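You operate a simulated robot arm through the tools that you are given. There is no shell and no other tool. Be economical: measure what you need, move in short steps, check, and stop when the job is done.

Carry out the task below with a simulated robot arm. There is one attempt and no reset: what you move stays moved.

Task
Put things in order on the window end of the marble counter. At the end: the purple bag clip stands on top of the rimmed teal cup; the round green brush stands where the silver bowl stood; the silver bowl stands where the grey olives can stood; the grey olives can stands where the purple bag clip stood; whatever was shut is shut again. Leave all else as you found it, and nothing knocked over.

Only the result counts: the job must be done as asked and must still hold three seconds after the hand-in. Knocking over, shifting, dropping, spilling or breaking anything else fails it.

Robot
A 7-joint arm with a two-finger parallel gripper, fixed in place. Base frame: the origin is at the foot of the arm, x ahead of it, y to its left, z up; the work surface is at about z = 0. Readings come in mm, rad, newtons and seconds.
With the tool pointing down near the work surface it reaches from about 240 to 620 mm from the base axis. Its first joint turns from -1.152 to 1.152 rad. Payload 2.6 kg.
Tool frame: the origin (TCP) lies between the finger pads and is the grasp point; the fingertips stand 30 mm ahead of it; z points along the fingers, y is the line along which they close. The gripper opens to 94 mm. The fingers are 28 mm wide and 10 mm thick; the gripper's body (50 by 96 mm) begins 55 mm behind the TCP.
Orientation is that of the tool frame in the base frame, as a unit quaternion [x, y, z, w]. With the fingers straight down and closing along the base's y, the tool's x points along the base's -x, its y along +y and its z along -z.

Tools
- The arm moves only by the tool drive_tool. Its argument "commands" is a list of rows, each a list of 3 entries, a list of its own where there are three numbers: the gripper command, from -1 (shut) to 1 (fully open), values between in proportion, then the shift along the tool's x, y, z in units of 300 mm (1.0 is 300 mm), then the turn, a rotation vector about the tool's x, y, z in units of 180 degrees (1.0 is 180 degrees). In form: [[fingers, [x, y, z], [wx, wy, wz]], ...]. A call has 1 to 20 rows; each row is the pose to reach, as a shift and turn from the pose commanded when the call began, along the tool's axes at that moment. A call with a number of a shift or a turn outside -1 to 1 is refused whole. Rows are played at 5 a second. More than 50 mm and 0.15 rad between two rows, or a gripper value outside its range, and nothing of the call is played. A pose out of reach is approached as far as the arm can. The call stops where the force on the tool passes 40 N (or 10 N more than at its start, if that is more) or the arm is blocked; 0.2 s more then pass. Each finger travels about 72 mm/s and halts on what it meets, pressing with about 31 N; the grip force reading is that of the motor and also rises with nothing between the fingers. The clock runs only during rows and for 0.2 s after the last one: add rows that repeat a pose to give the fingers time. The reply holds the time, the measured pose of the TCP, the force on the tool along the base axes, the opening and the grip force, in the units named above and with some noise.
- Cameras (640 x 400 px; columns grow to the right, rows downward): "scene" is fixed at [15.1, 439.8, 557.7]; the picture's right is [-0.84, -0.55, 0.00], its down [-0.38, 0.59, -0.71] and it looks along [0.39, -0.60, -0.70] (base axes); focal length 353 px, centre (320, 200). "wrist" rides on the gripper at [76, 14, -102] in the tool frame; the picture's right is [-0.18, 0.98, 0.00], its down [-0.75, -0.14, -0.64] and it looks along [-0.63, -0.12, 0.77] (tool axes); focal length 243 px, centre (320, 200). There is no depth. A picture from a camera that has moved, and an enlarged one, comes with that camera's place and axes in the base frame and with its lens. The place of the scene camera against the robot may be out by one fixed shift of up to 18 mm in any direction.
- get_image(camera): a new picture of that camera. It takes no simulated time.
- zoom(camera, box): a new picture of the part [left, top, right, bottom] of that camera's present view, enlarged. It takes no simulated time.
- finish_job(): hands the job in; it is judged then, once.

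Go step by step. Nothing tells you positions but the pictures and the camera data: compare them with the known pose of the tool, close in by small moves and look again before you grip or let go. The budget is 120 turns and 84 pictures, counting those below and the enlarged ones. Unless the task says otherwise, let go and move clear before handing in, and close with one line.

The tools are called after "Call:" as name(argument=value, ...) on one line, values as JSON. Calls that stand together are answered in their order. drive_tool: Moves the arm, as the interface text tells. Its arguments: {"type":"object","properties":{"commands":{"type":"array","items":{"type":"array"}}},"required":["commands"]} The other tools are called the same way: get_image (camera) takes a picture; zoom (camera, box) takes an enlarged picture of a part of a camera's view; finish_job () hands the job in.

At the start:

```text
t: 0.0
position: [277.3, 281.6, 270.6]
tcp_rot: [0.0, 1.0, 0.0, 0.0]
ft_force: [-0.7, -0.4, 0.6]
grip_width: 93.7
grasp_force: 0.0
```

scene: 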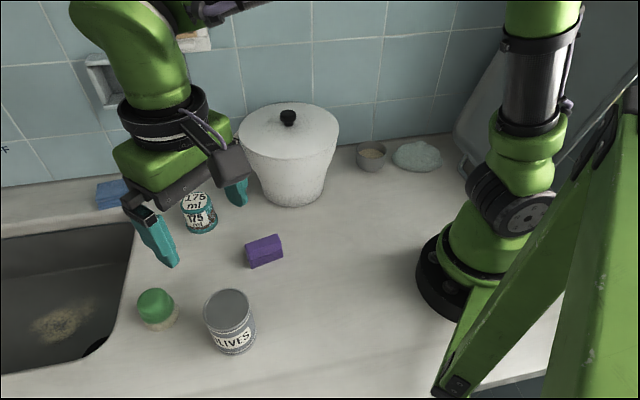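
wrist: 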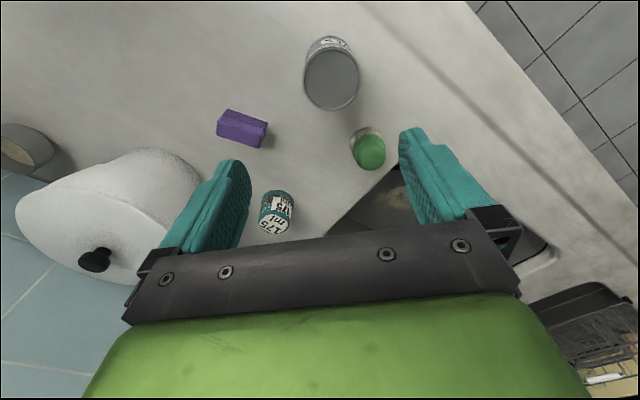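

I see the clip, the olives can, the green brush, the teal cup, a lidded white pot, and a small grey bowl beside a glass dish. I'll zoom in to identify them and refine positions.

Call:
zoom(camera="scene", box=[330, 110, 490, 210])

Call:
zoom(camera="scene", box=[100, 170, 340, 370])

Call:
zoom(camera="wrist", box=[200, 20, 440, 260])

```text
4.00 times, centred on (410, 160) of scene
camera zoom: at [15.1, 439.8, 557.7], right [-0.84, -0.55, 0.0], down [-0.38, 0.59, -0.71], along [0.39, -0.6, -0.7], focal length 1414 px, centre (-40, 360)
```

zoom: 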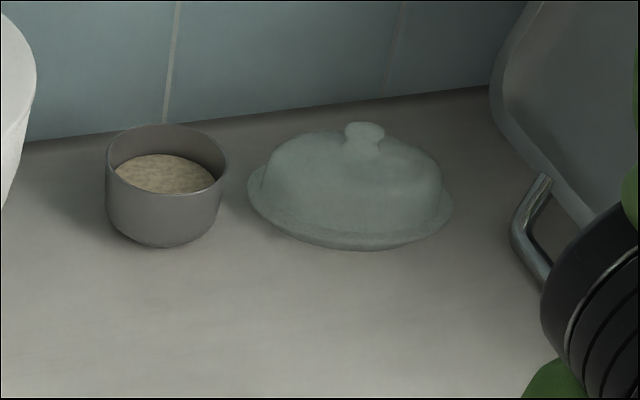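

```text
2.00 times, centred on (220, 270) of scene
camera zoom: at [15.1, 439.8, 557.7], right [-0.84, -0.55, 0.0], down [-0.38, 0.59, -0.71], along [0.39, -0.6, -0.7], focal length 707 px, centre (520, 60)
```

zoom: 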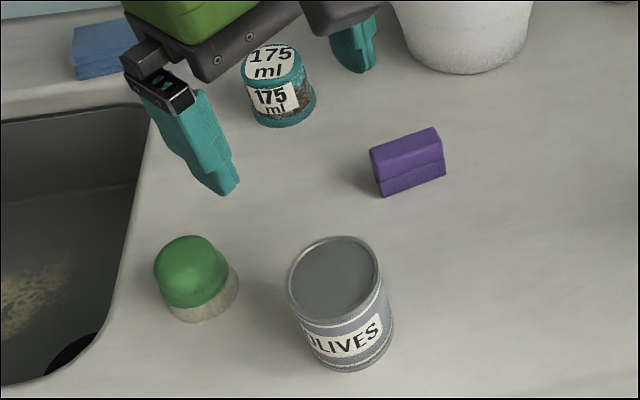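

```text
1.67 times, centred on (320, 140) of wrist
camera zoom: at [201.6, 296.3, 372.7], right [0.18, 0.98, 0.0], down [0.75, -0.14, 0.64], along [0.63, -0.12, -0.77], focal length 404 px, centre (320, 300)
```

zoom: 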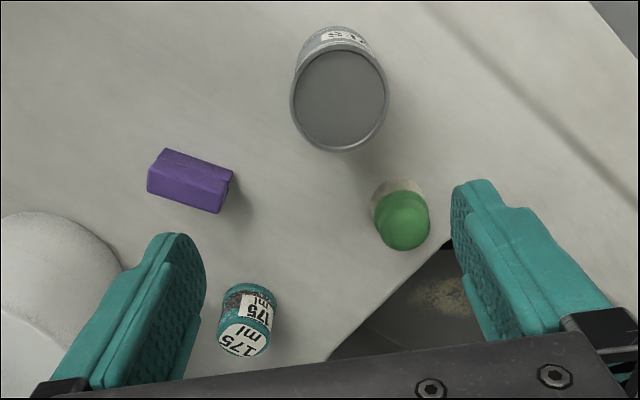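

The clip is around (327,155), the cup about (497,164), the can about (265,300) and the bowl about (300,-240). I'll move above the clip and take a closer look.

Call:
drive_tool(commands=[[1, [0, -0.14, 0], [0, 0, 0]], [1, [0, -0.28, 0.06], [0, 0, 0]], [1, [0, -0.407, 0.13], [0, 0, 0]], [1, [0, -0.407, 0.13], [0, 0, 0]]])

Call:
get_image(camera="wrist")

Call:
get_image(camera="scene")

```text
t: 1.0
position: [277.7, 160.0, 232.8]
tcp_rot: [0.0, 1.0, 0.0, 0.0]
ft_force: [0.3, 0.1, -0.2]
grip_width: 94.0
grasp_force: 0.0
```

```text
78 pictures are left
camera wrist: at [201.1, 174.2, 334.2], right [0.18, 0.98, 0.0], down [0.75, -0.14, 0.64], along [0.63, -0.12, -0.77], focal length 243 px, centre (320, 200)
```

wrist: 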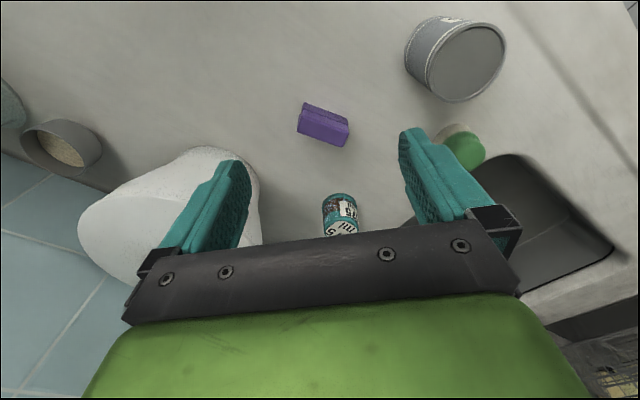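

```text
77 pictures are left
```

scene: 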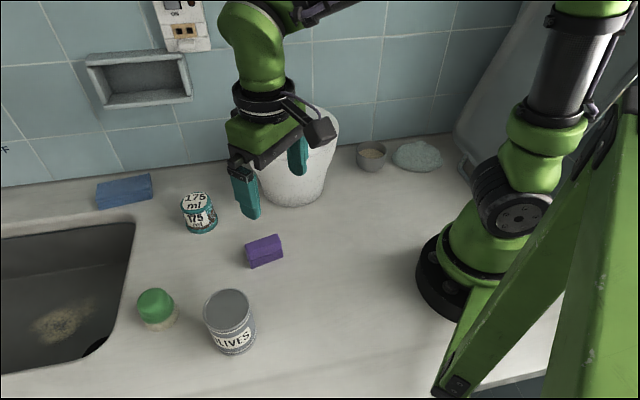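

The view is clear now, so I'll zoom on the cup from the scene camera and on the clip from the wrist.

Call:
zoom(camera="scene", box=[160, 170, 320, 270])

Call:
zoom(camera="wrist", box=[260, 80, 420, 240])

```text
4.00 times, centred on (240, 220) of scene
camera zoom: at [15.1, 439.8, 557.7], right [-0.84, -0.55, 0.0], down [-0.38, 0.59, -0.71], along [0.39, -0.6, -0.7], focal length 1414 px, centre (640, 120)
```

zoom: 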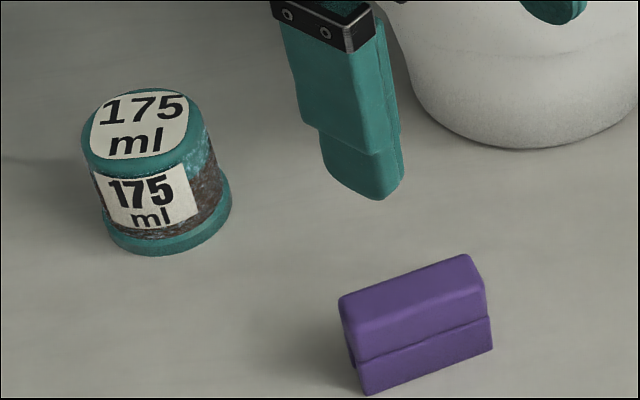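

```text
2.50 times, centred on (340, 160) of wrist
camera zoom: at [201.1, 174.2, 334.2], right [0.18, 0.98, 0.0], down [0.75, -0.14, 0.64], along [0.63, -0.12, -0.77], focal length 606 px, centre (270, 300)
```

zoom: 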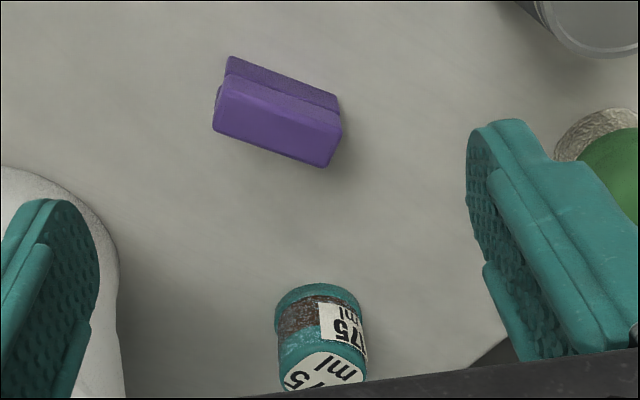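

The clip is a block about 63 mm long, with its long axis roughly 60° from x, centred near (330,154). I'll turn the fingers to close across its thin side and hover above it.

Call:
drive_tool(commands=[[1, [-0.022, 0, 0.047], [0, 0, -0.042]], [1, [-0.044, -0.005, 0.094], [0, 0, -0.084]], [1, [-0.066, -0.01, 0.141], [0, 0, -0.126]], [1, [-0.088, -0.01, 0.188], [0, 0, -0.168]], [1, [-0.11, -0.015, 0.235], [0, 0, -0.21]], [1, [-0.132, -0.02, 0.282], [0, 0, -0.252]], [1, [-0.154, -0.02, 0.33], [0, 0, -0.294]], [1, [-0.174, -0.02, 0.377], [0, 0, -0.337]], [1, [-0.174, -0.02, 0.377], [0, 0, -0.337]]])

Call:
get_image(camera="wrist")

Call:
get_image(camera="scene")

```text
t: 3.0
position: [328.2, 153.1, 118.7]
tcp_rot: [-0.506, 0.863, 0.0, 0.0]
ft_force: [-0.3, -0.1, -0.6]
grip_width: 93.5
grasp_force: 0.0
```

```text
74 pictures are left
camera wrist: at [278.7, 93.2, 221.1], right [-0.77, 0.64, 0.0], down [0.49, 0.59, 0.64], along [0.41, 0.49, -0.77], focal length 243 px, centre (320, 200)
```

wrist: 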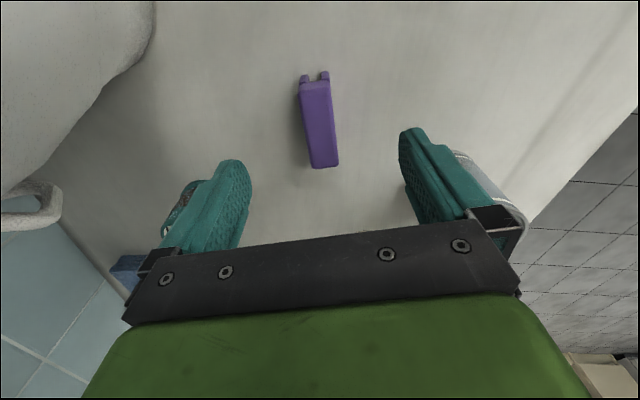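

```text
73 pictures are left
```

scene: 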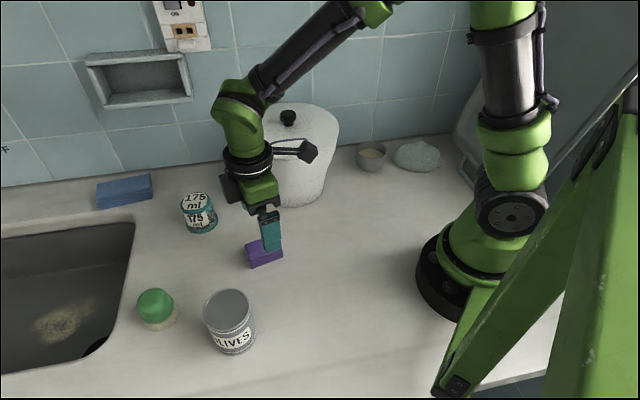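

The clip is centred near (330,155) between the fingers. I'll descend to z about 37 and close.

Call:
drive_tool(commands=[[0.4, [-0.005, 0.001, 0.1], [0, 0, 0]], [0.2, [-0.005, 0.001, 0.19], [0, 0, 0]], [0, [-0.005, 0.001, 0.24], [0, 0, 0]], [0, [-0.005, 0.001, 0.272], [0, 0, 0]], [0, [-0.005, 0.001, 0.272], [0, 0, 0]]])

Call:
get_image(camera="wrist")

Call:
zoom(camera="scene", box=[200, 190, 330, 290])

```text
t: 4.2
position: [331.2, 155.9, 36.4]
tcp_rot: [-0.505, 0.863, 0.0, 0.0]
ft_force: [-0.2, -0.5, -0.4]
grip_width: 46.9
grasp_force: 0.0
```

```text
72 pictures are left
camera wrist: at [280.3, 96.1, 138.5], right [-0.77, 0.64, 0.0], down [0.49, 0.59, 0.64], along [0.41, 0.49, -0.77], focal length 243 px, centre (320, 200)
```

wrist: 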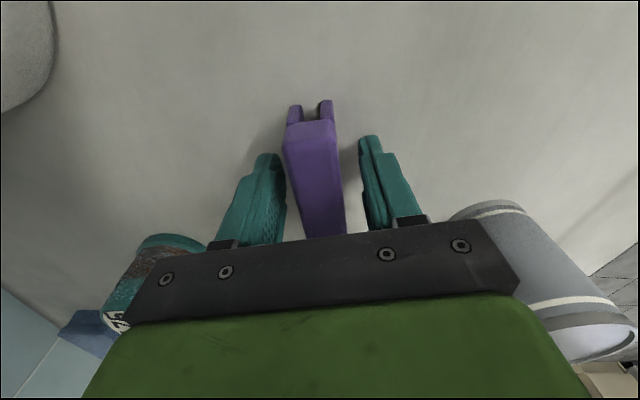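

```text
4.00 times, centred on (265, 240) of scene
camera zoom: at [15.1, 439.8, 557.7], right [-0.84, -0.55, 0.0], down [-0.38, 0.59, -0.71], along [0.39, -0.6, -0.7], focal length 1414 px, centre (540, 40)
```

zoom: 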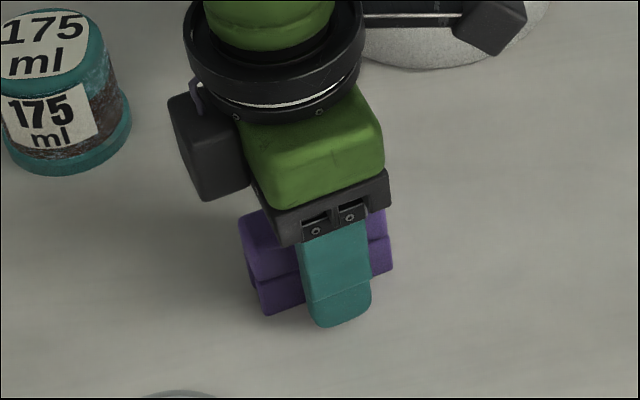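

The clip sits between the fingers, so I'll close and lift a little.

Call:
drive_tool(commands=[[-0.6, [0, 0, 0], [0, 0, 0]], [-0.9, [0, 0, 0], [0, 0, 0]], [-0.9, [0, 0, 0], [0, 0, 0]], [-0.9, [0, 0, -0.1], [0, 0, 0]], [-0.9, [0, 0, -0.25], [0, 0, 0]], [-0.9, [0, 0, -0.4], [0, 0, 0]], [-0.9, [0, 0, -0.4], [0, 0, 0]]])

Call:
get_image(camera="wrist")

Call:
get_image(camera="scene")

```text
t: 5.8
position: [330.5, 156.3, 158.1]
tcp_rot: [-0.504, 0.863, 0.001, 0.0]
ft_force: [-1.0, 0.0, 0.1]
grip_width: 4.8
grasp_force: 0.0
```

```text
70 pictures are left
camera wrist: at [282.0, 96.8, 259.0], right [-0.77, 0.64, 0.0], down [0.49, 0.59, 0.64], along [0.41, 0.49, -0.77], focal length 243 px, centre (320, 200)
```

wrist: 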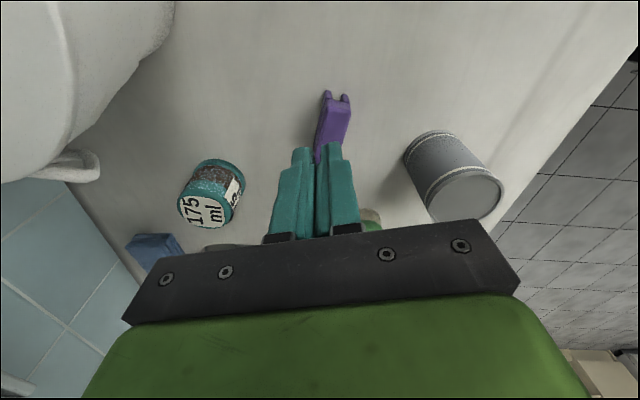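

```text
69 pictures are left
```

scene: 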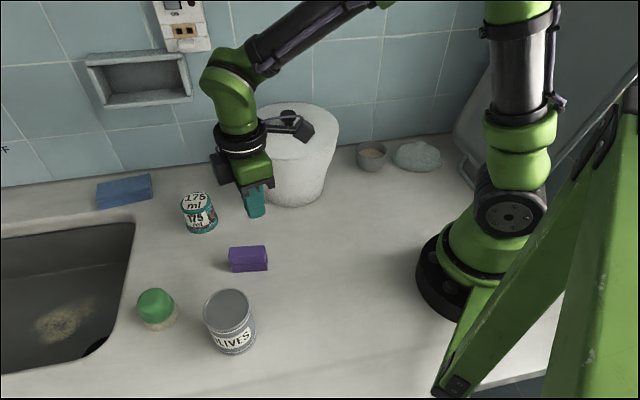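

The clip slipped out of the fingers and shifted, though it's still upright. I'll look again more carefully.

Call:
zoom(camera="scene", box=[180, 200, 300, 280])

Call:
zoom(camera="wrist", box=[270, 70, 400, 170])

```text
5.00 times, centred on (240, 240) of scene
camera zoom: at [15.0, 439.8, 557.7], right [-0.84, -0.55, 0.0], down [-0.38, 0.59, -0.71], along [0.39, -0.6, -0.7], focal length 1767 px, centre (720, 0)
```

zoom: 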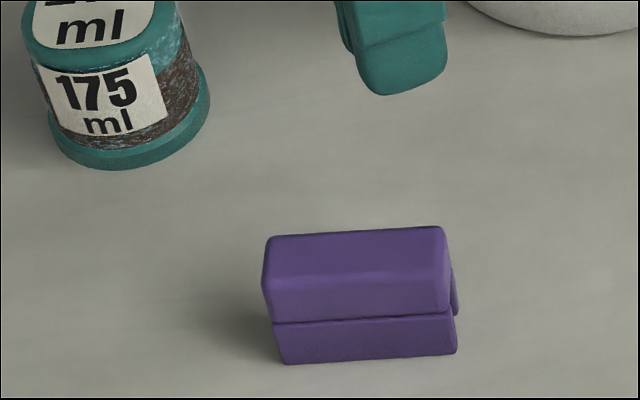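

```text
4.00 times, centred on (335, 120) of wrist
camera zoom: at [282.0, 96.8, 259.0], right [-0.77, 0.64, 0.0], down [0.49, 0.59, 0.64], along [0.41, 0.49, -0.77], focal length 970 px, centre (260, 520)
```

zoom: 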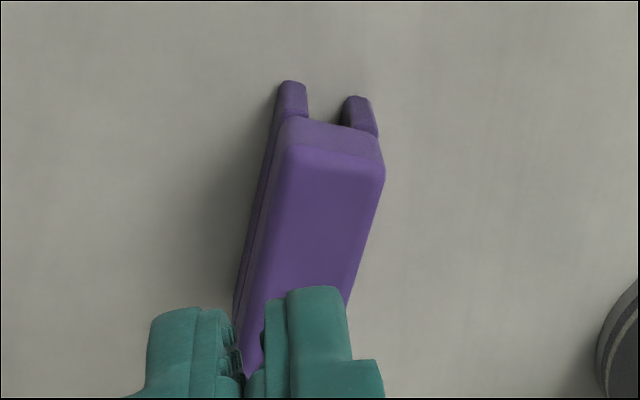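

The clip is now at about (338.6,184.7) with its long axis near 37.5°. I'll realign over it with open fingers and check before closing slowly.

Call:
drive_tool(commands=[[0.0, [-0.03, 0.007, 0], [0, 0, 0.04]], [0.2, [-0.06, 0.015, 0.05], [0, 0, 0.085]], [0.2, [-0.1, 0.0235, 0.15], [0, 0, 0.129]], [0.2, [-0.1, 0.0235, 0.25], [0, 0, 0.129]], [0.2, [-0.1, 0.0235, 0.28], [0, 0, 0.129]], [0.2, [-0.1, 0.0235, 0.28], [0, 0, 0.129]]])

Call:
get_image(camera="wrist")

Call:
zoom(camera="scene", box=[180, 190, 310, 290])

```text
t: 7.2
position: [337.2, 185.1, 73.9]
tcp_rot: [-0.319, 0.948, 0.0, 0.001]
ft_force: [0.2, 0.3, -0.2]
grip_width: 56.5
grasp_force: 0.1
```

```text
66 pictures are left
camera wrist: at [269.5, 150.2, 175.0], right [-0.45, 0.89, 0.0], down [0.68, 0.35, 0.64], along [0.57, 0.29, -0.77], focal length 243 px, centre (320, 200)
```

wrist: 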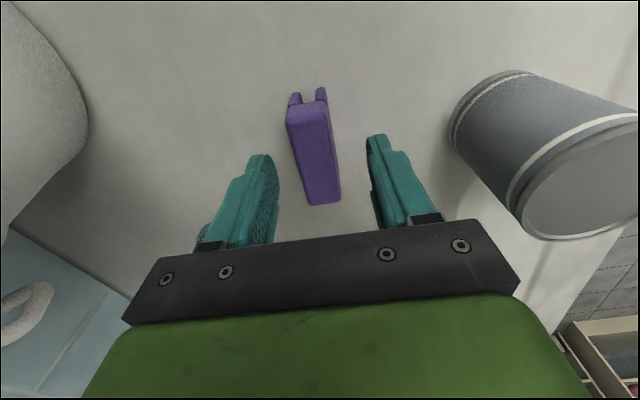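

```text
4.00 times, centred on (245, 240) of scene
camera zoom: at [15.1, 439.8, 557.7], right [-0.84, -0.55, 0.0], down [-0.38, 0.59, -0.71], along [0.39, -0.6, -0.7], focal length 1414 px, centre (620, 40)
```

zoom: 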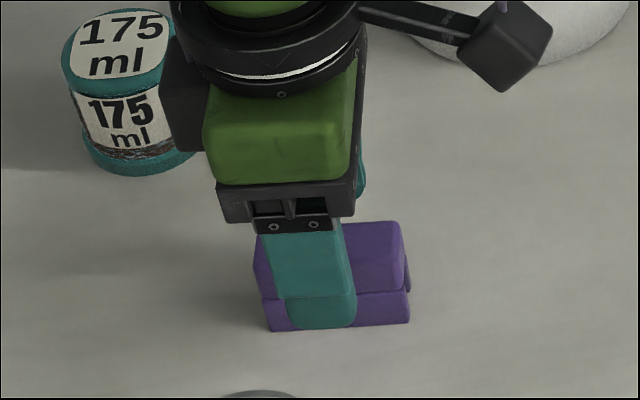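

The fingers are aligned on the clip. I'll descend to z about 33 and close without lifting, then check.

Call:
drive_tool(commands=[[0.1, [-0.005, 0, 0.07], [0, 0, 0]], [-0.1, [-0.005, 0, 0.135], [0, 0, 0]], [-0.1, [-0.005, 0, 0.135], [0, 0, 0]], [-0.4, [-0.005, 0, 0.135], [0, 0, 0]], [-0.6, [-0.005, 0, 0.135], [0, 0, 0]], [-0.6, [-0.005, 0, 0.135], [0, 0, 0]]])

Call:
get_image(camera="wrist")

Call:
zoom(camera="scene", box=[180, 190, 310, 290])

```text
t: 8.6
position: [340.8, 185.3, 31.7]
tcp_rot: [-0.322, 0.947, 0.0, 0.0]
ft_force: [0.6, -0.3, -0.4]
grip_width: 27.1
grasp_force: 30.7
```

```text
64 pictures are left
camera wrist: at [271.8, 150.9, 133.9], right [-0.45, 0.89, 0.0], down [0.68, 0.35, 0.64], along [0.57, 0.29, -0.77], focal length 243 px, centre (320, 200)
```

wrist: 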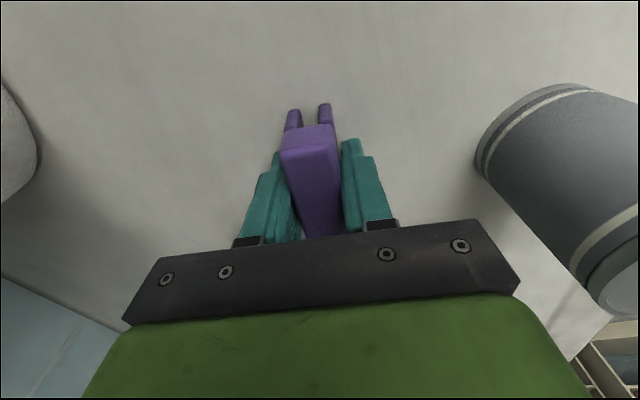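

```text
4.00 times, centred on (245, 240) of scene
camera zoom: at [15.1, 439.8, 557.7], right [-0.84, -0.55, 0.0], down [-0.38, 0.59, -0.71], along [0.39, -0.6, -0.7], focal length 1414 px, centre (620, 40)
```

zoom: 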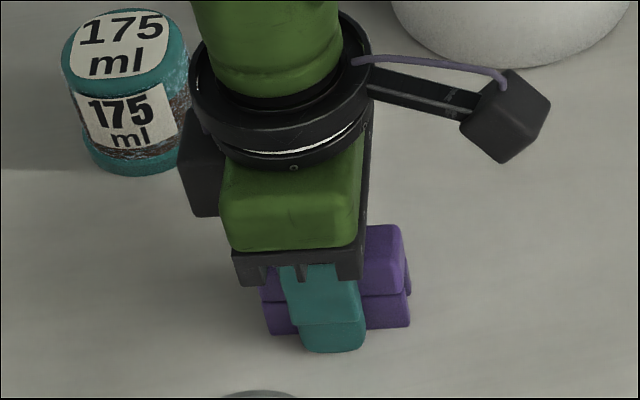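

It's gripped at 27 mm with 31 N. I'll lift slowly and watch the width.

Call:
drive_tool(commands=[[-0.6, [0, 0, -0.01], [0, 0, 0]], [-0.6, [0, 0, -0.03], [0, 0, 0]], [-0.6, [0, 0, -0.06], [0, 0, 0]], [-0.6, [0, 0, -0.1], [0, 0, 0]], [-0.6, [0, 0, -0.1], [0, 0, 0]]])

Call:
get_image(camera="wrist")

```text
t: 9.8
position: [338.7, 185.0, 62.9]
tcp_rot: [-0.322, 0.947, 0.0, 0.0]
ft_force: [-0.9, -0.2, -0.9]
grip_width: 27.2
grasp_force: 31.3
```

```text
62 pictures are left
camera wrist: at [271.4, 151.3, 164.3], right [-0.45, 0.89, 0.0], down [0.68, 0.35, 0.64], along [0.57, 0.29, -0.77], focal length 243 px, centre (320, 200)
```

wrist: 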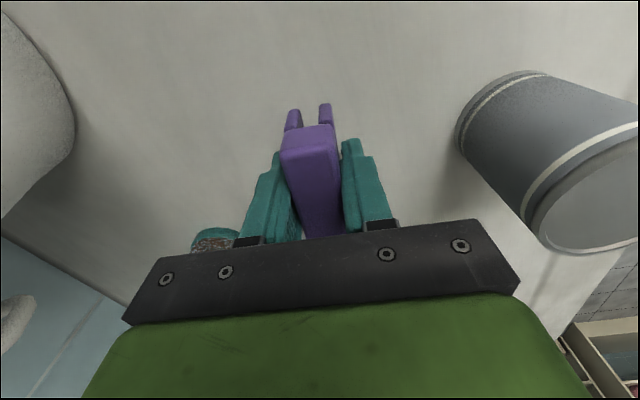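

It's held firmly. I'll rise and move toward the cup, estimated at (494,154) with its top near z=64, and view it on the way.

Call:
drive_tool(commands=[[-0.6, [0, 0, -0.12], [0, 0, 0]], [-0.6, [0, 0, -0.24], [0, 0, 0]], [-0.6, [-0.03, -0.035, -0.357], [0, 0, 0]], [-0.6, [-0.11, -0.135, -0.357], [0, 0, 0]], [-0.6, [-0.198, -0.235, -0.357], [0, 0, 0]], [-0.6, [-0.198, -0.235, -0.357], [0, 0, 0]]])

Call:
get_image(camera="wrist")

Call:
get_image(camera="scene")

```text
t: 11.2
position: [430.7, 166.9, 170.7]
tcp_rot: [-0.321, 0.947, 0.0, 0.0]
ft_force: [-0.2, 0.4, 0.0]
grip_width: 27.2
grasp_force: 31.0
```

```text
61 pictures are left
camera wrist: at [361.1, 130.7, 271.8], right [-0.45, 0.89, 0.0], down [0.68, 0.35, 0.64], along [0.57, 0.29, -0.77], focal length 243 px, centre (320, 200)
```

wrist: 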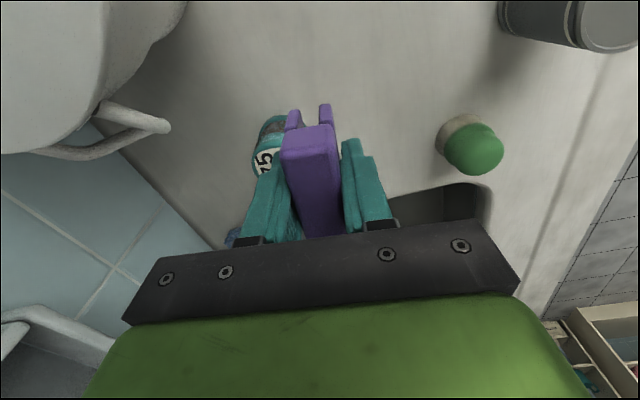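

```text
60 pictures are left
```

scene: 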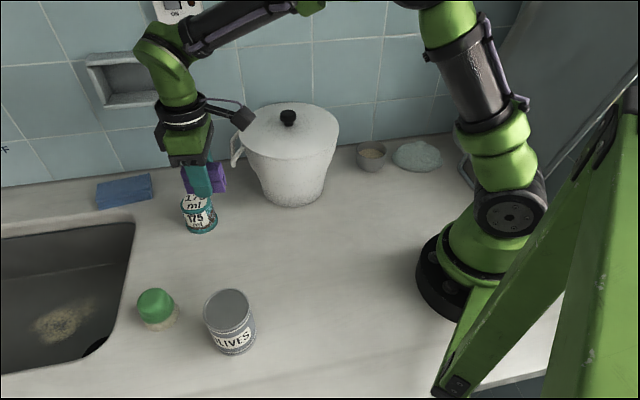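

The cup is partly visible, so I'll zoom to measure its edges.

Call:
zoom(camera="wrist", box=[230, 95, 350, 195])

```text
4.00 times, centred on (290, 145) of wrist
camera zoom: at [361.1, 130.7, 271.8], right [-0.45, 0.89, 0.0], down [0.68, 0.35, 0.64], along [0.57, 0.29, -0.77], focal length 970 px, centre (440, 420)
```

zoom: 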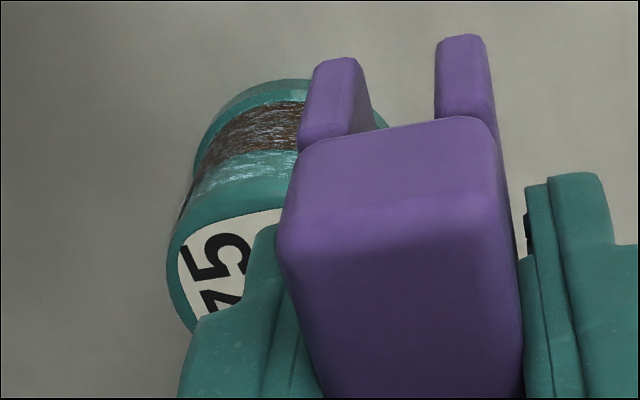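

The cup works out at about (495.5,154) with its top near z=64. I'll move over it and come down to leave roughly a 15 mm gap.

Call:
drive_tool(commands=[[-0.6, [-0.075, -0.08, 0], [0, 0, 0]], [-0.6, [-0.151, -0.162, 0], [0, 0, 0]], [-0.6, [-0.151, -0.162, 0.1], [0, 0, 0]], [-0.6, [-0.151, -0.162, 0.193], [0, 0, 0]], [-0.6, [-0.151, -0.162, 0.193], [0, 0, 0]]])

Call:
zoom(camera="scene", box=[140, 140, 280, 250])

Call:
get_image(camera="wrist")

```text
t: 12.4
position: [497.5, 154.1, 112.2]
tcp_rot: [-0.322, 0.947, 0.0, 0.0]
ft_force: [0.4, 0.5, 0.4]
grip_width: 27.2
grasp_force: 31.8
```

```text
3.64 times, centred on (210, 195) of scene
camera zoom: at [15.1, 439.8, 557.7], right [-0.84, -0.55, 0.0], down [-0.38, 0.59, -0.71], along [0.39, -0.6, -0.7], focal length 1285 px, centre (720, 218)
```

zoom: 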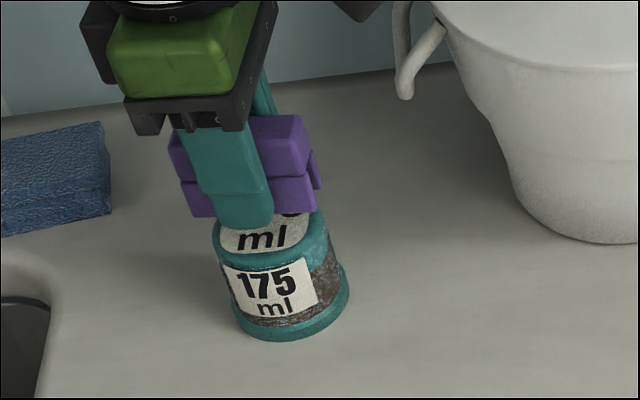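

```text
57 pictures are left
camera wrist: at [428.8, 120.2, 213.3], right [-0.45, 0.89, 0.0], down [0.68, 0.35, 0.64], along [0.57, 0.29, -0.77], focal length 243 px, centre (320, 200)
```

wrist: 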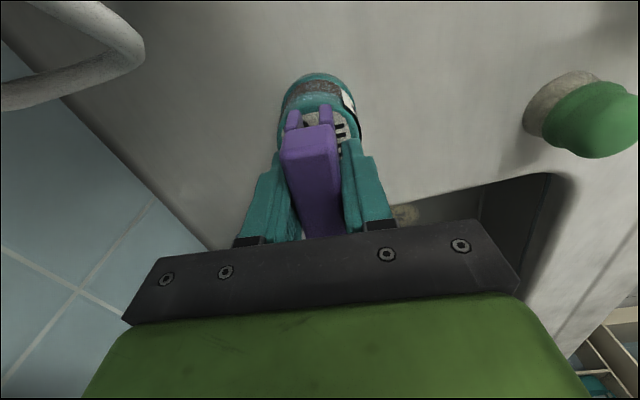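

The clip may sit slightly toward the far-left of the cup's top. I'll zoom for a tighter measure.

Call:
zoom(camera="wrist", box=[260, 60, 380, 160])

Call:
zoom(camera="scene", box=[165, 160, 245, 240])

```text
4.00 times, centred on (320, 110) of wrist
camera zoom: at [428.8, 120.2, 213.3], right [-0.45, 0.89, 0.0], down [0.68, 0.35, 0.64], along [0.57, 0.29, -0.77], focal length 970 px, centre (320, 560)
```

zoom: 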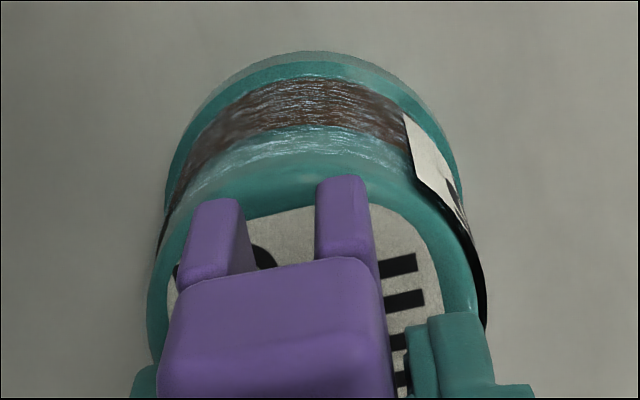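

```text
5.00 times, centred on (205, 200) of scene
camera zoom: at [15.1, 439.8, 557.7], right [-0.84, -0.55, 0.0], down [-0.38, 0.59, -0.71], along [0.39, -0.6, -0.7], focal length 1767 px, centre (895, 200)
```

zoom: 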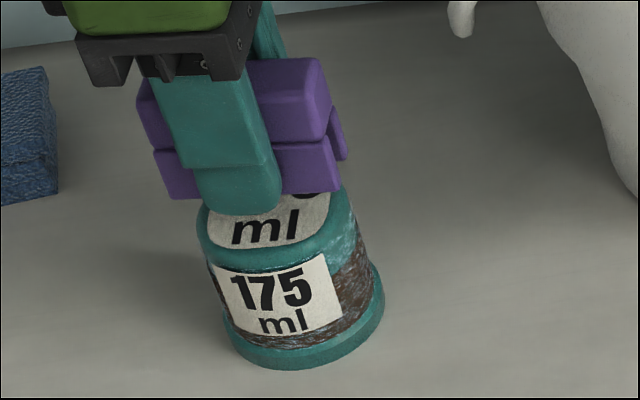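

The measured clip centre (498.5,154) and cup centre (496.5,154) agree within 3 mm. I'll trim slightly and descend in small steps.

Call:
drive_tool(commands=[[-0.6, [0.004, 0.003, 0.013], [0, 0, 0]], [-0.6, [0.004, 0.003, 0.026], [0, 0, 0]], [-0.6, [0.004, 0.003, 0.036], [0, 0, 0]], [-0.6, [0.004, 0.003, 0.043], [0, 0, 0]], [-0.6, [0.004, 0.003, 0.043], [0, 0, 0]]])

Call:
zoom(camera="scene", box=[165, 160, 245, 240])

```text
t: 13.6
position: [494.7, 154.7, 98.9]
tcp_rot: [-0.322, 0.947, -0.001, 0.001]
ft_force: [-0.2, 0.0, -0.3]
grip_width: 27.1
grasp_force: 31.2
```

```text
5.00 times, centred on (205, 200) of scene
camera zoom: at [15.1, 439.8, 557.7], right [-0.84, -0.55, 0.0], down [-0.38, 0.59, -0.71], along [0.39, -0.6, -0.7], focal length 1767 px, centre (895, 200)
```

zoom: 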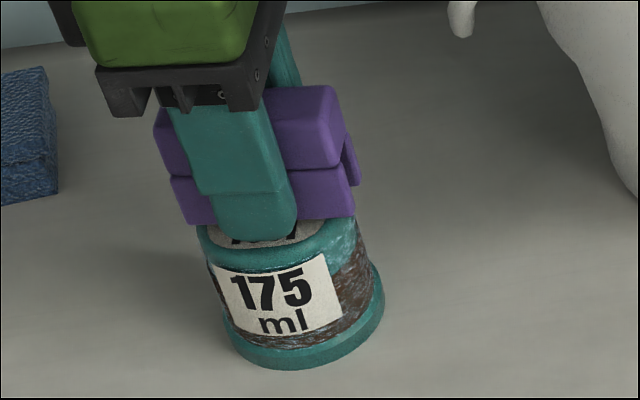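

There's no contact yet, so I'll keep descending in 1 mm steps.

Call:
drive_tool(commands=[[-0.6, [0, 0, 0.004], [0, 0, 0]], [-0.6, [0, 0, 0.007], [0, 0, 0]], [-0.6, [0, 0, 0.01], [0, 0, 0]]])

```text
t: 14.4
position: [493.9, 155.6, 96.1]
tcp_rot: [-0.322, 0.947, 0.0, 0.0]
ft_force: [-0.5, 0.2, -1.2]
grip_width: 27.2
grasp_force: 31.0
```

Call:
drive_tool(commands=[[-0.6, [0, 0, 0.004], [0, 0, 0]], [-0.6, [0, 0, 0.007], [0, 0, 0]], [-0.6, [0, 0, 0.01], [0, 0, 0]]])

Call:
zoom(camera="scene", box=[165, 160, 245, 240])

```text
t: 15.2
position: [493.7, 154.6, 93.8]
tcp_rot: [-0.32, 0.947, 0.0, 0.001]
ft_force: [-2.3, -0.3, 9.1]
grip_width: 27.2
grasp_force: 30.9
```

```text
5.00 times, centred on (205, 200) of scene
camera zoom: at [15.0, 439.7, 557.7], right [-0.84, -0.55, 0.0], down [-0.38, 0.59, -0.71], along [0.39, -0.6, -0.7], focal length 1767 px, centre (895, 200)
```

zoom: 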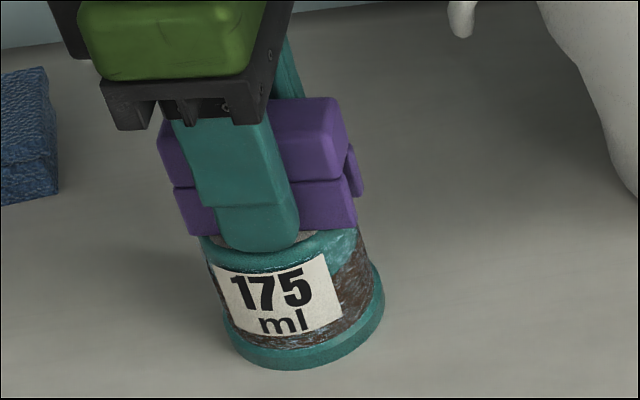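

Contact reads 9 N, so the clip rests on the cup. I'll open gently and lift straight up.

Call:
drive_tool(commands=[[-0.35, [0, 0, 0], [0, 0, 0]], [-0.1, [0, 0, 0], [0, 0, 0]], [0.0, [0, 0, 0], [0, 0, 0]], [0.0, [0, 0, -0.05], [0, 0, 0]], [0.0, [0, 0, -0.15], [0, 0, 0]], [0.3, [0, 0, -0.28], [0, 0, 0]], [0.3, [0, 0, -0.4], [0, 0, 0]], [0.3, [0, 0, -0.4], [0, 0, 0]]])

Call:
get_image(camera="wrist")

Call:
zoom(camera="scene", box=[100, 150, 280, 370])

```text
t: 17.0
position: [493.5, 154.1, 213.4]
tcp_rot: [-0.321, 0.947, 0.0, 0.0]
ft_force: [-0.4, 0.0, 0.3]
grip_width: 61.3
grasp_force: 0.1
```

```text
52 pictures are left
camera wrist: at [425.4, 118.7, 314.8], right [-0.45, 0.89, 0.0], down [0.68, 0.35, 0.64], along [0.57, 0.29, -0.77], focal length 243 px, centre (320, 200)
```

wrist: 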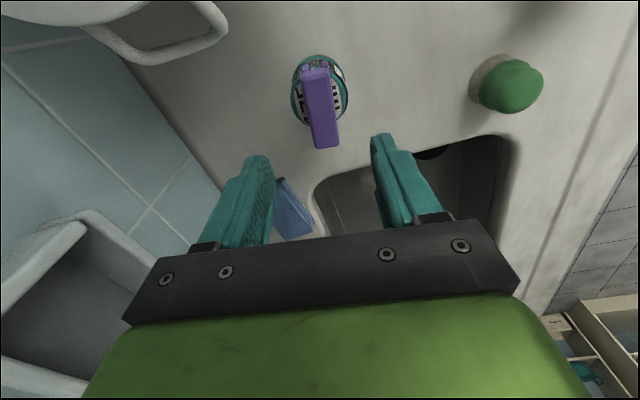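

```text
1.82 times, centred on (190, 260) of scene
camera zoom: at [15.0, 439.8, 557.7], right [-0.84, -0.55, 0.0], down [-0.38, 0.59, -0.71], along [0.39, -0.6, -0.7], focal length 642 px, centre (556, 91)
```

zoom: 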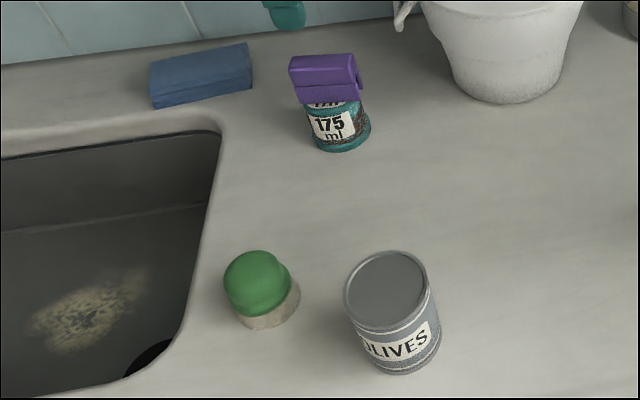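

The clip stands on the cup. Next is the can, estimated at about (270,297), 84 mm tall and roughly 68 mm across; I'll hover over it with the hand wide open.

Call:
drive_tool(commands=[[0.6, [0.05, 0.138, 0], [0, 0, 0]], [1, [0.1, 0.276, 0], [0, 0, 0]], [1, [0.15, 0.415, 0], [0, 0, 0]], [1, [0.2, 0.553, 0], [0, 0, 0]], [1, [0.25, 0.69, 0], [0, 0, 0]], [1, [0.301, 0.83, 0], [0, 0, 0]], [1, [0.301, 0.83, 0.13], [0, 0, 0]], [1, [0.301, 0.83, 0.13], [0, 0, 0]]])

Call:
get_image(camera="wrist")

Call:
get_image(camera="scene")

```text
t: 18.8
position: [268.2, 296.7, 174.2]
tcp_rot: [-0.321, 0.947, 0.001, -0.001]
ft_force: [1.0, 0.4, -0.6]
grip_width: 94.0
grasp_force: 0.2
```

```text
50 pictures are left
camera wrist: at [200.1, 261.5, 276.1], right [-0.45, 0.89, 0.0], down [0.68, 0.35, 0.64], along [0.57, 0.29, -0.77], focal length 243 px, centre (320, 200)
```

wrist: 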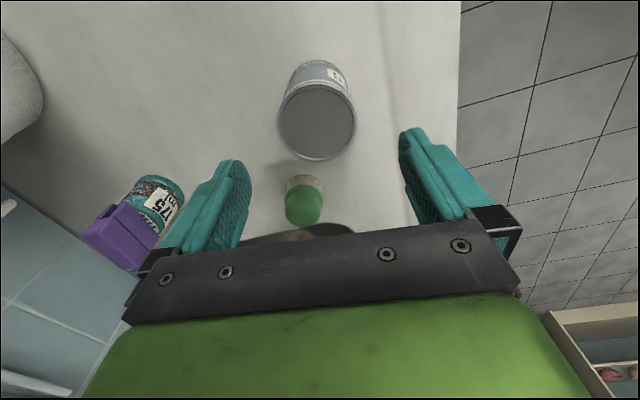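

```text
49 pictures are left
```

scene: 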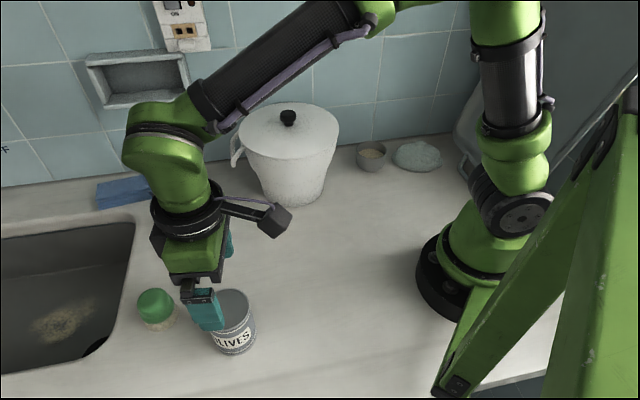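

The can is centred near (270.5,296.5) and the hand is right over it. I'll descend to z about 50 and close.

Call:
drive_tool(commands=[[1, [0, 0, 0.13], [0, 0, 0]], [1, [0, 0, 0.23], [0, 0, 0]], [1, [0, 0, 0.33], [0, 0, 0]], [1, [0, 0, 0.413], [0, 0, 0]], [1, [0, 0, 0.413], [0, 0, 0]]])

Call:
get_image(camera="wrist")

```text
t: 20.0
position: [270.5, 297.7, 49.3]
tcp_rot: [-0.322, 0.947, 0.0, 0.0]
ft_force: [0.5, 0.5, 0.2]
grip_width: 94.0
grasp_force: 0.1
```

```text
48 pictures are left
camera wrist: at [201.1, 262.3, 151.3], right [-0.45, 0.89, 0.0], down [0.68, 0.35, 0.64], along [0.57, 0.29, -0.77], focal length 243 px, centre (320, 200)
```

wrist: 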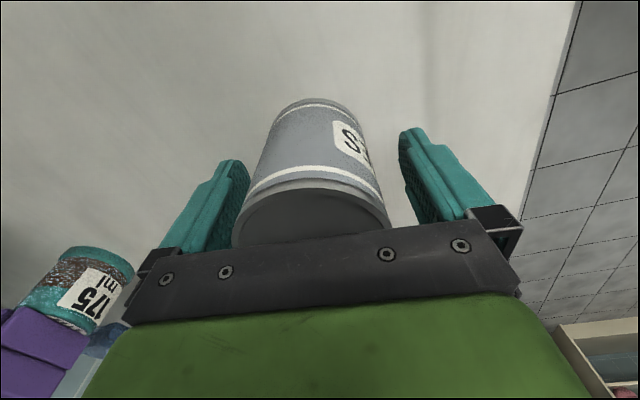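

The can is well centred, so I'll close on it.

Call:
drive_tool(commands=[[0.6, [0, 0, 0], [0, 0, 0]], [0.3, [0, 0, 0], [0, 0, 0]], [0.2, [0, 0, 0], [0, 0, 0]], [0.2, [0, 0, 0], [0, 0, 0]]])

```text
t: 21.0
position: [270.2, 297.2, 48.9]
tcp_rot: [-0.321, 0.947, -0.001, 0.0]
ft_force: [0.6, 0.1, 0.1]
grip_width: 64.1
grasp_force: 30.8
```

The can is gripped at 64 mm. I'll lift it and carry it over the clip's old spot (330,154).

Call:
drive_tool(commands=[[0.2, [0, 0, -0.02], [0, 0, 0]], [0.2, [0, 0, -0.06], [0, 0, 0]], [0.2, [0, 0, -0.14], [0, 0, 0]], [0.2, [0.033, -0.125, -0.14], [0, 0, 0]], [0.2, [0.066, -0.25, -0.14], [0, 0, 0]], [0.2, [0.099, -0.375, -0.14], [0, 0, 0]], [0.2, [0.132, -0.499, -0.14], [0, 0, 0]], [0.2, [0.132, -0.499, -0.06], [0, 0, 0]], [0.2, [0.132, -0.499, -0.06], [0, 0, 0]]])

Call:
get_image(camera="scene")

Call:
get_image(camera="wrist")

```text
t: 23.0
position: [330.4, 155.8, 69.7]
tcp_rot: [-0.321, 0.947, 0.0, 0.0]
ft_force: [1.1, 0.2, -3.8]
grip_width: 64.4
grasp_force: 31.3
```

```text
47 pictures are left
```

scene: 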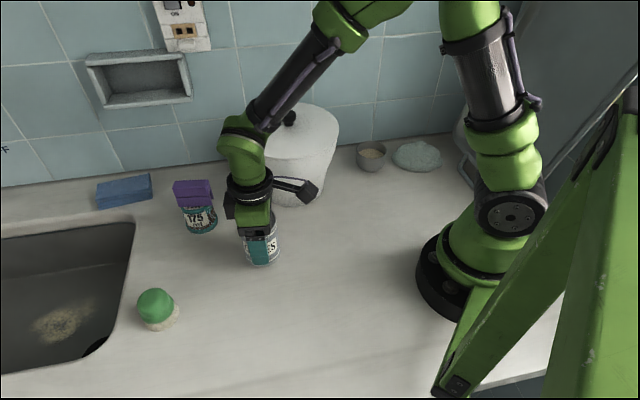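

```text
46 pictures are left
camera wrist: at [261.5, 120.6, 172.1], right [-0.45, 0.89, 0.0], down [0.68, 0.35, 0.64], along [0.57, 0.29, -0.77], focal length 243 px, centre (320, 200)
```

wrist: 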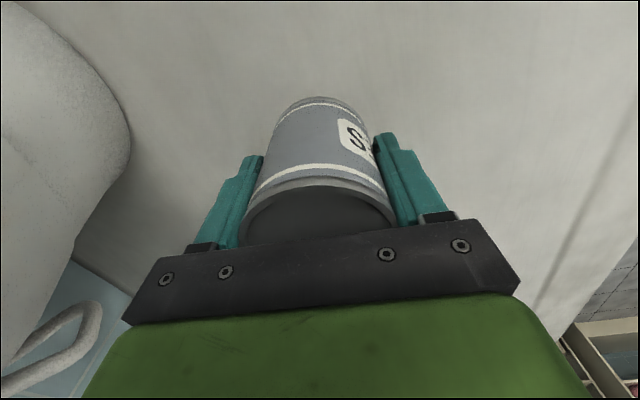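

The can hangs over the spot. I'll lower it to just short of the grasp height, then step to contact.

Call:
drive_tool(commands=[[0.2, [0, 0, 0.025], [0, 0, 0]], [0.2, [0, 0, 0.045], [0, 0, 0]], [0.2, [0, 0, 0.055], [0, 0, 0]], [0.2, [0, 0, 0.06], [0, 0, 0]], [0.2, [0, 0, 0.06], [0, 0, 0]]])

```text
t: 24.2
position: [331.3, 154.7, 49.9]
tcp_rot: [-0.321, 0.947, -0.001, 0.0]
ft_force: [0.0, 0.4, -3.5]
grip_width: 64.3
grasp_force: 31.4
```

Call:
drive_tool(commands=[[0.2, [0, 0, 0.003], [0, 0, 0]], [0.2, [0, 0, 0.005], [0, 0, 0]], [0.2, [0, 0, 0.005], [0, 0, 0]]])

```text
t: 25.0
position: [332.2, 153.2, 49.9]
tcp_rot: [-0.321, 0.947, 0.0, 0.001]
ft_force: [-5.4, -1.0, 23.1]
grip_width: 64.0
grasp_force: 31.2
```

Contact is firm; I'll back off 1 mm, open, and rise.

Call:
drive_tool(commands=[[0.2, [0, 0, 0.001], [0, 0, 0]], [0.5, [0, 0, 0.001], [0, 0, 0]], [1, [0, 0, 0.001], [0, 0, 0]], [1, [0, 0, 0.001], [0, 0, 0]], [1, [0, 0, -0.12], [0, 0, 0]], [1, [0, 0, -0.25], [0, 0, 0]], [1, [0, 0, -0.4], [0, 0, 0]], [1, [0, 0, -0.55], [0, 0, 0]], [1, [0, 0, -0.55], [0, 0, 0]]])

Call:
get_image(camera="wrist")

Call:
get_image(camera="scene")

```text
t: 27.0
position: [330.5, 152.9, 214.8]
tcp_rot: [-0.322, 0.947, 0.0, 0.001]
ft_force: [-0.1, -0.2, 0.6]
grip_width: 94.2
grasp_force: 0.2
```

```text
45 pictures are left
camera wrist: at [261.3, 118.3, 316.8], right [-0.45, 0.89, 0.0], down [0.68, 0.35, 0.64], along [0.57, 0.29, -0.77], focal length 243 px, centre (320, 200)
```

wrist: 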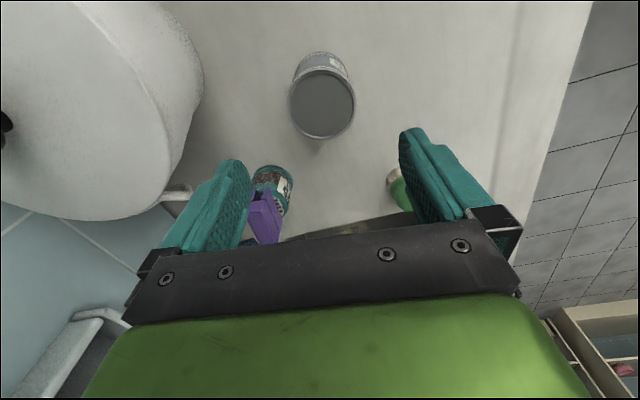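

```text
44 pictures are left
```

scene: 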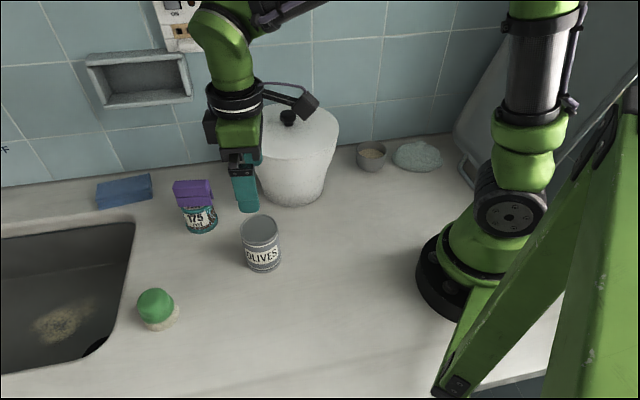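

The can is in place. The silver bowl is near (284,-205), about 72 mm wide and 50 mm tall; keeping this yaw makes the fingers avoid the glass dish, so I'll go over it on a high path.

Call:
drive_tool(commands=[[1, [0, 0, -0.06], [0, 0, 0]], [1, [0.13, -0.0815, -0.06], [0, 0, 0]], [1, [0.261, -0.163, -0.06], [0, 0, 0]], [1, [0.3915, -0.2445, -0.06], [0, 0, 0]], [1, [0.522, -0.326, -0.06], [0, 0, 0]], [1, [0.603, -0.458, -0.06], [0, 0, 0]], [1, [0.684, -0.59, -0.06], [0, 0, 0]], [1, [0.765, -0.722, -0.06], [0, 0, 0]], [1, [0.846, -0.854, -0.06], [0, 0, 0]], [1, [0.846, -0.854, -0.06], [0, 0, 0]]])

Call:
get_image(camera="wrist")

Call:
get_image(camera="scene")

```text
t: 29.2
position: [286.0, -202.5, 229.5]
tcp_rot: [-0.321, 0.947, 0.0, 0.0]
ft_force: [-0.4, -0.2, -0.5]
grip_width: 94.0
grasp_force: 0.0
```

```text
43 pictures are left
camera wrist: at [217.1, -237.8, 331.9], right [-0.45, 0.89, 0.0], down [0.68, 0.35, 0.64], along [0.57, 0.29, -0.77], focal length 243 px, centre (320, 200)
```

wrist: 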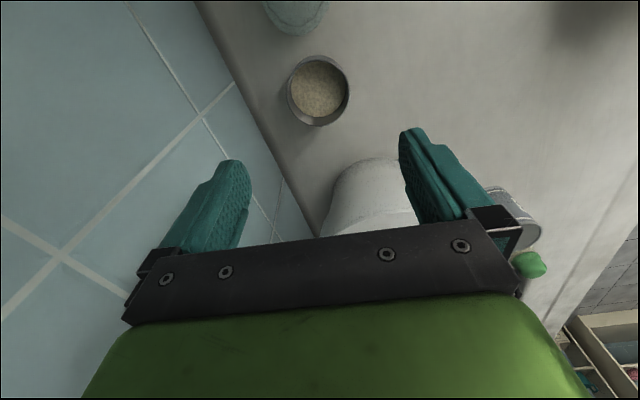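

```text
42 pictures are left
```

scene: 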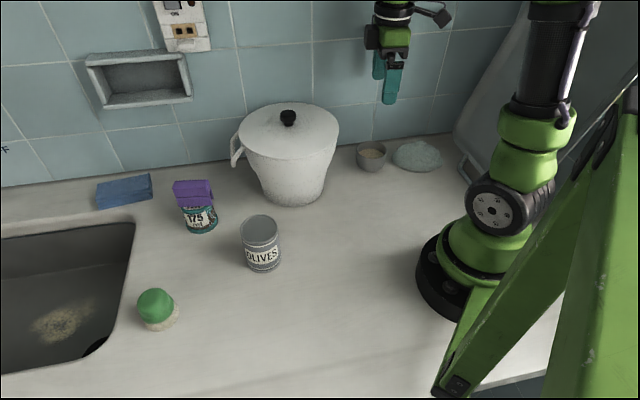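

The bowl is in view, so I'll zoom to measure it.

Call:
zoom(camera="wrist", box=[260, 30, 380, 150])

```text
3.33 times, centred on (320, 90) of wrist
camera zoom: at [217.1, -237.8, 331.9], right [-0.45, 0.89, 0.0], down [0.68, 0.35, 0.64], along [0.57, 0.29, -0.77], focal length 809 px, centre (320, 567)
```

zoom: 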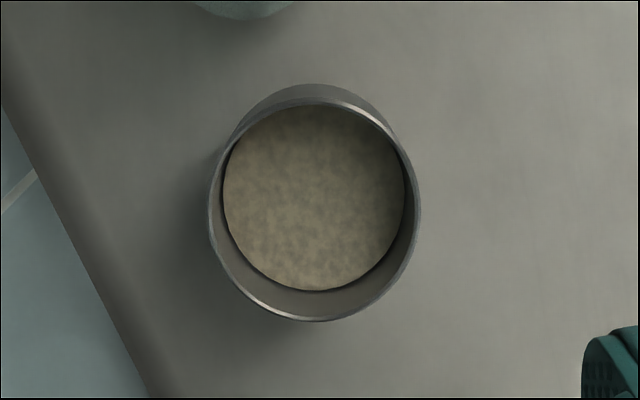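

The bowl is centred at about (288.5,-204.5), 70 mm wide, holding grain below its rim. I'll come down above it and check clearance.

Call:
drive_tool(commands=[[1, [-0.007, -0.01, 0.15], [0, 0, 0]], [1, [-0.007, -0.01, 0.3], [0, 0, 0]], [1, [-0.007, -0.01, 0.43], [0, 0, 0]], [1, [-0.007, -0.01, 0.45], [0, 0, 0]], [1, [-0.007, -0.01, 0.45], [0, 0, 0]]])

Call:
get_image(camera="wrist")

Call:
zoom(camera="scene", box=[330, 100, 490, 200])

```text
t: 30.4
position: [287.1, -205.2, 94.8]
tcp_rot: [-0.32, 0.947, 0.001, 0.0]
ft_force: [-0.6, -0.1, -0.3]
grip_width: 94.1
grasp_force: 0.1
```

```text
40 pictures are left
camera wrist: at [219.1, -239.0, 197.2], right [-0.45, 0.89, 0.0], down [0.68, 0.35, 0.64], along [0.57, 0.29, -0.77], focal length 243 px, centre (320, 200)
```

wrist: 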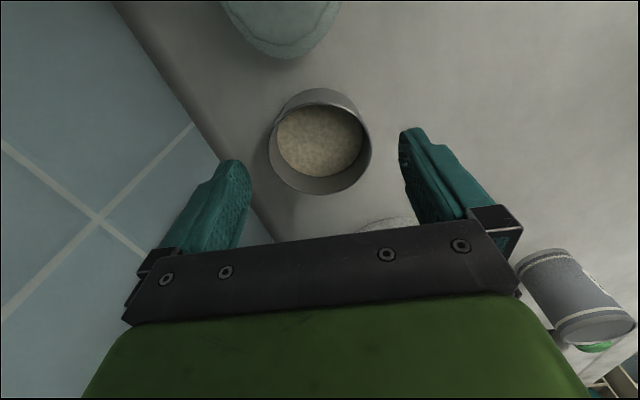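

```text
4.00 times, centred on (410, 150) of scene
camera zoom: at [15.1, 439.8, 557.7], right [-0.84, -0.55, 0.0], down [-0.38, 0.59, -0.71], along [0.39, -0.6, -0.7], focal length 1414 px, centre (-40, 400)
```

zoom: 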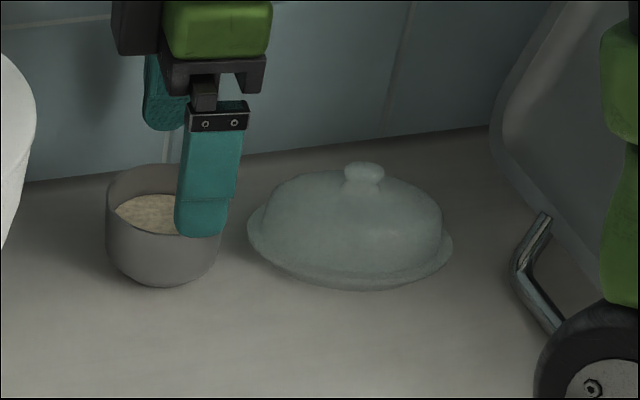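

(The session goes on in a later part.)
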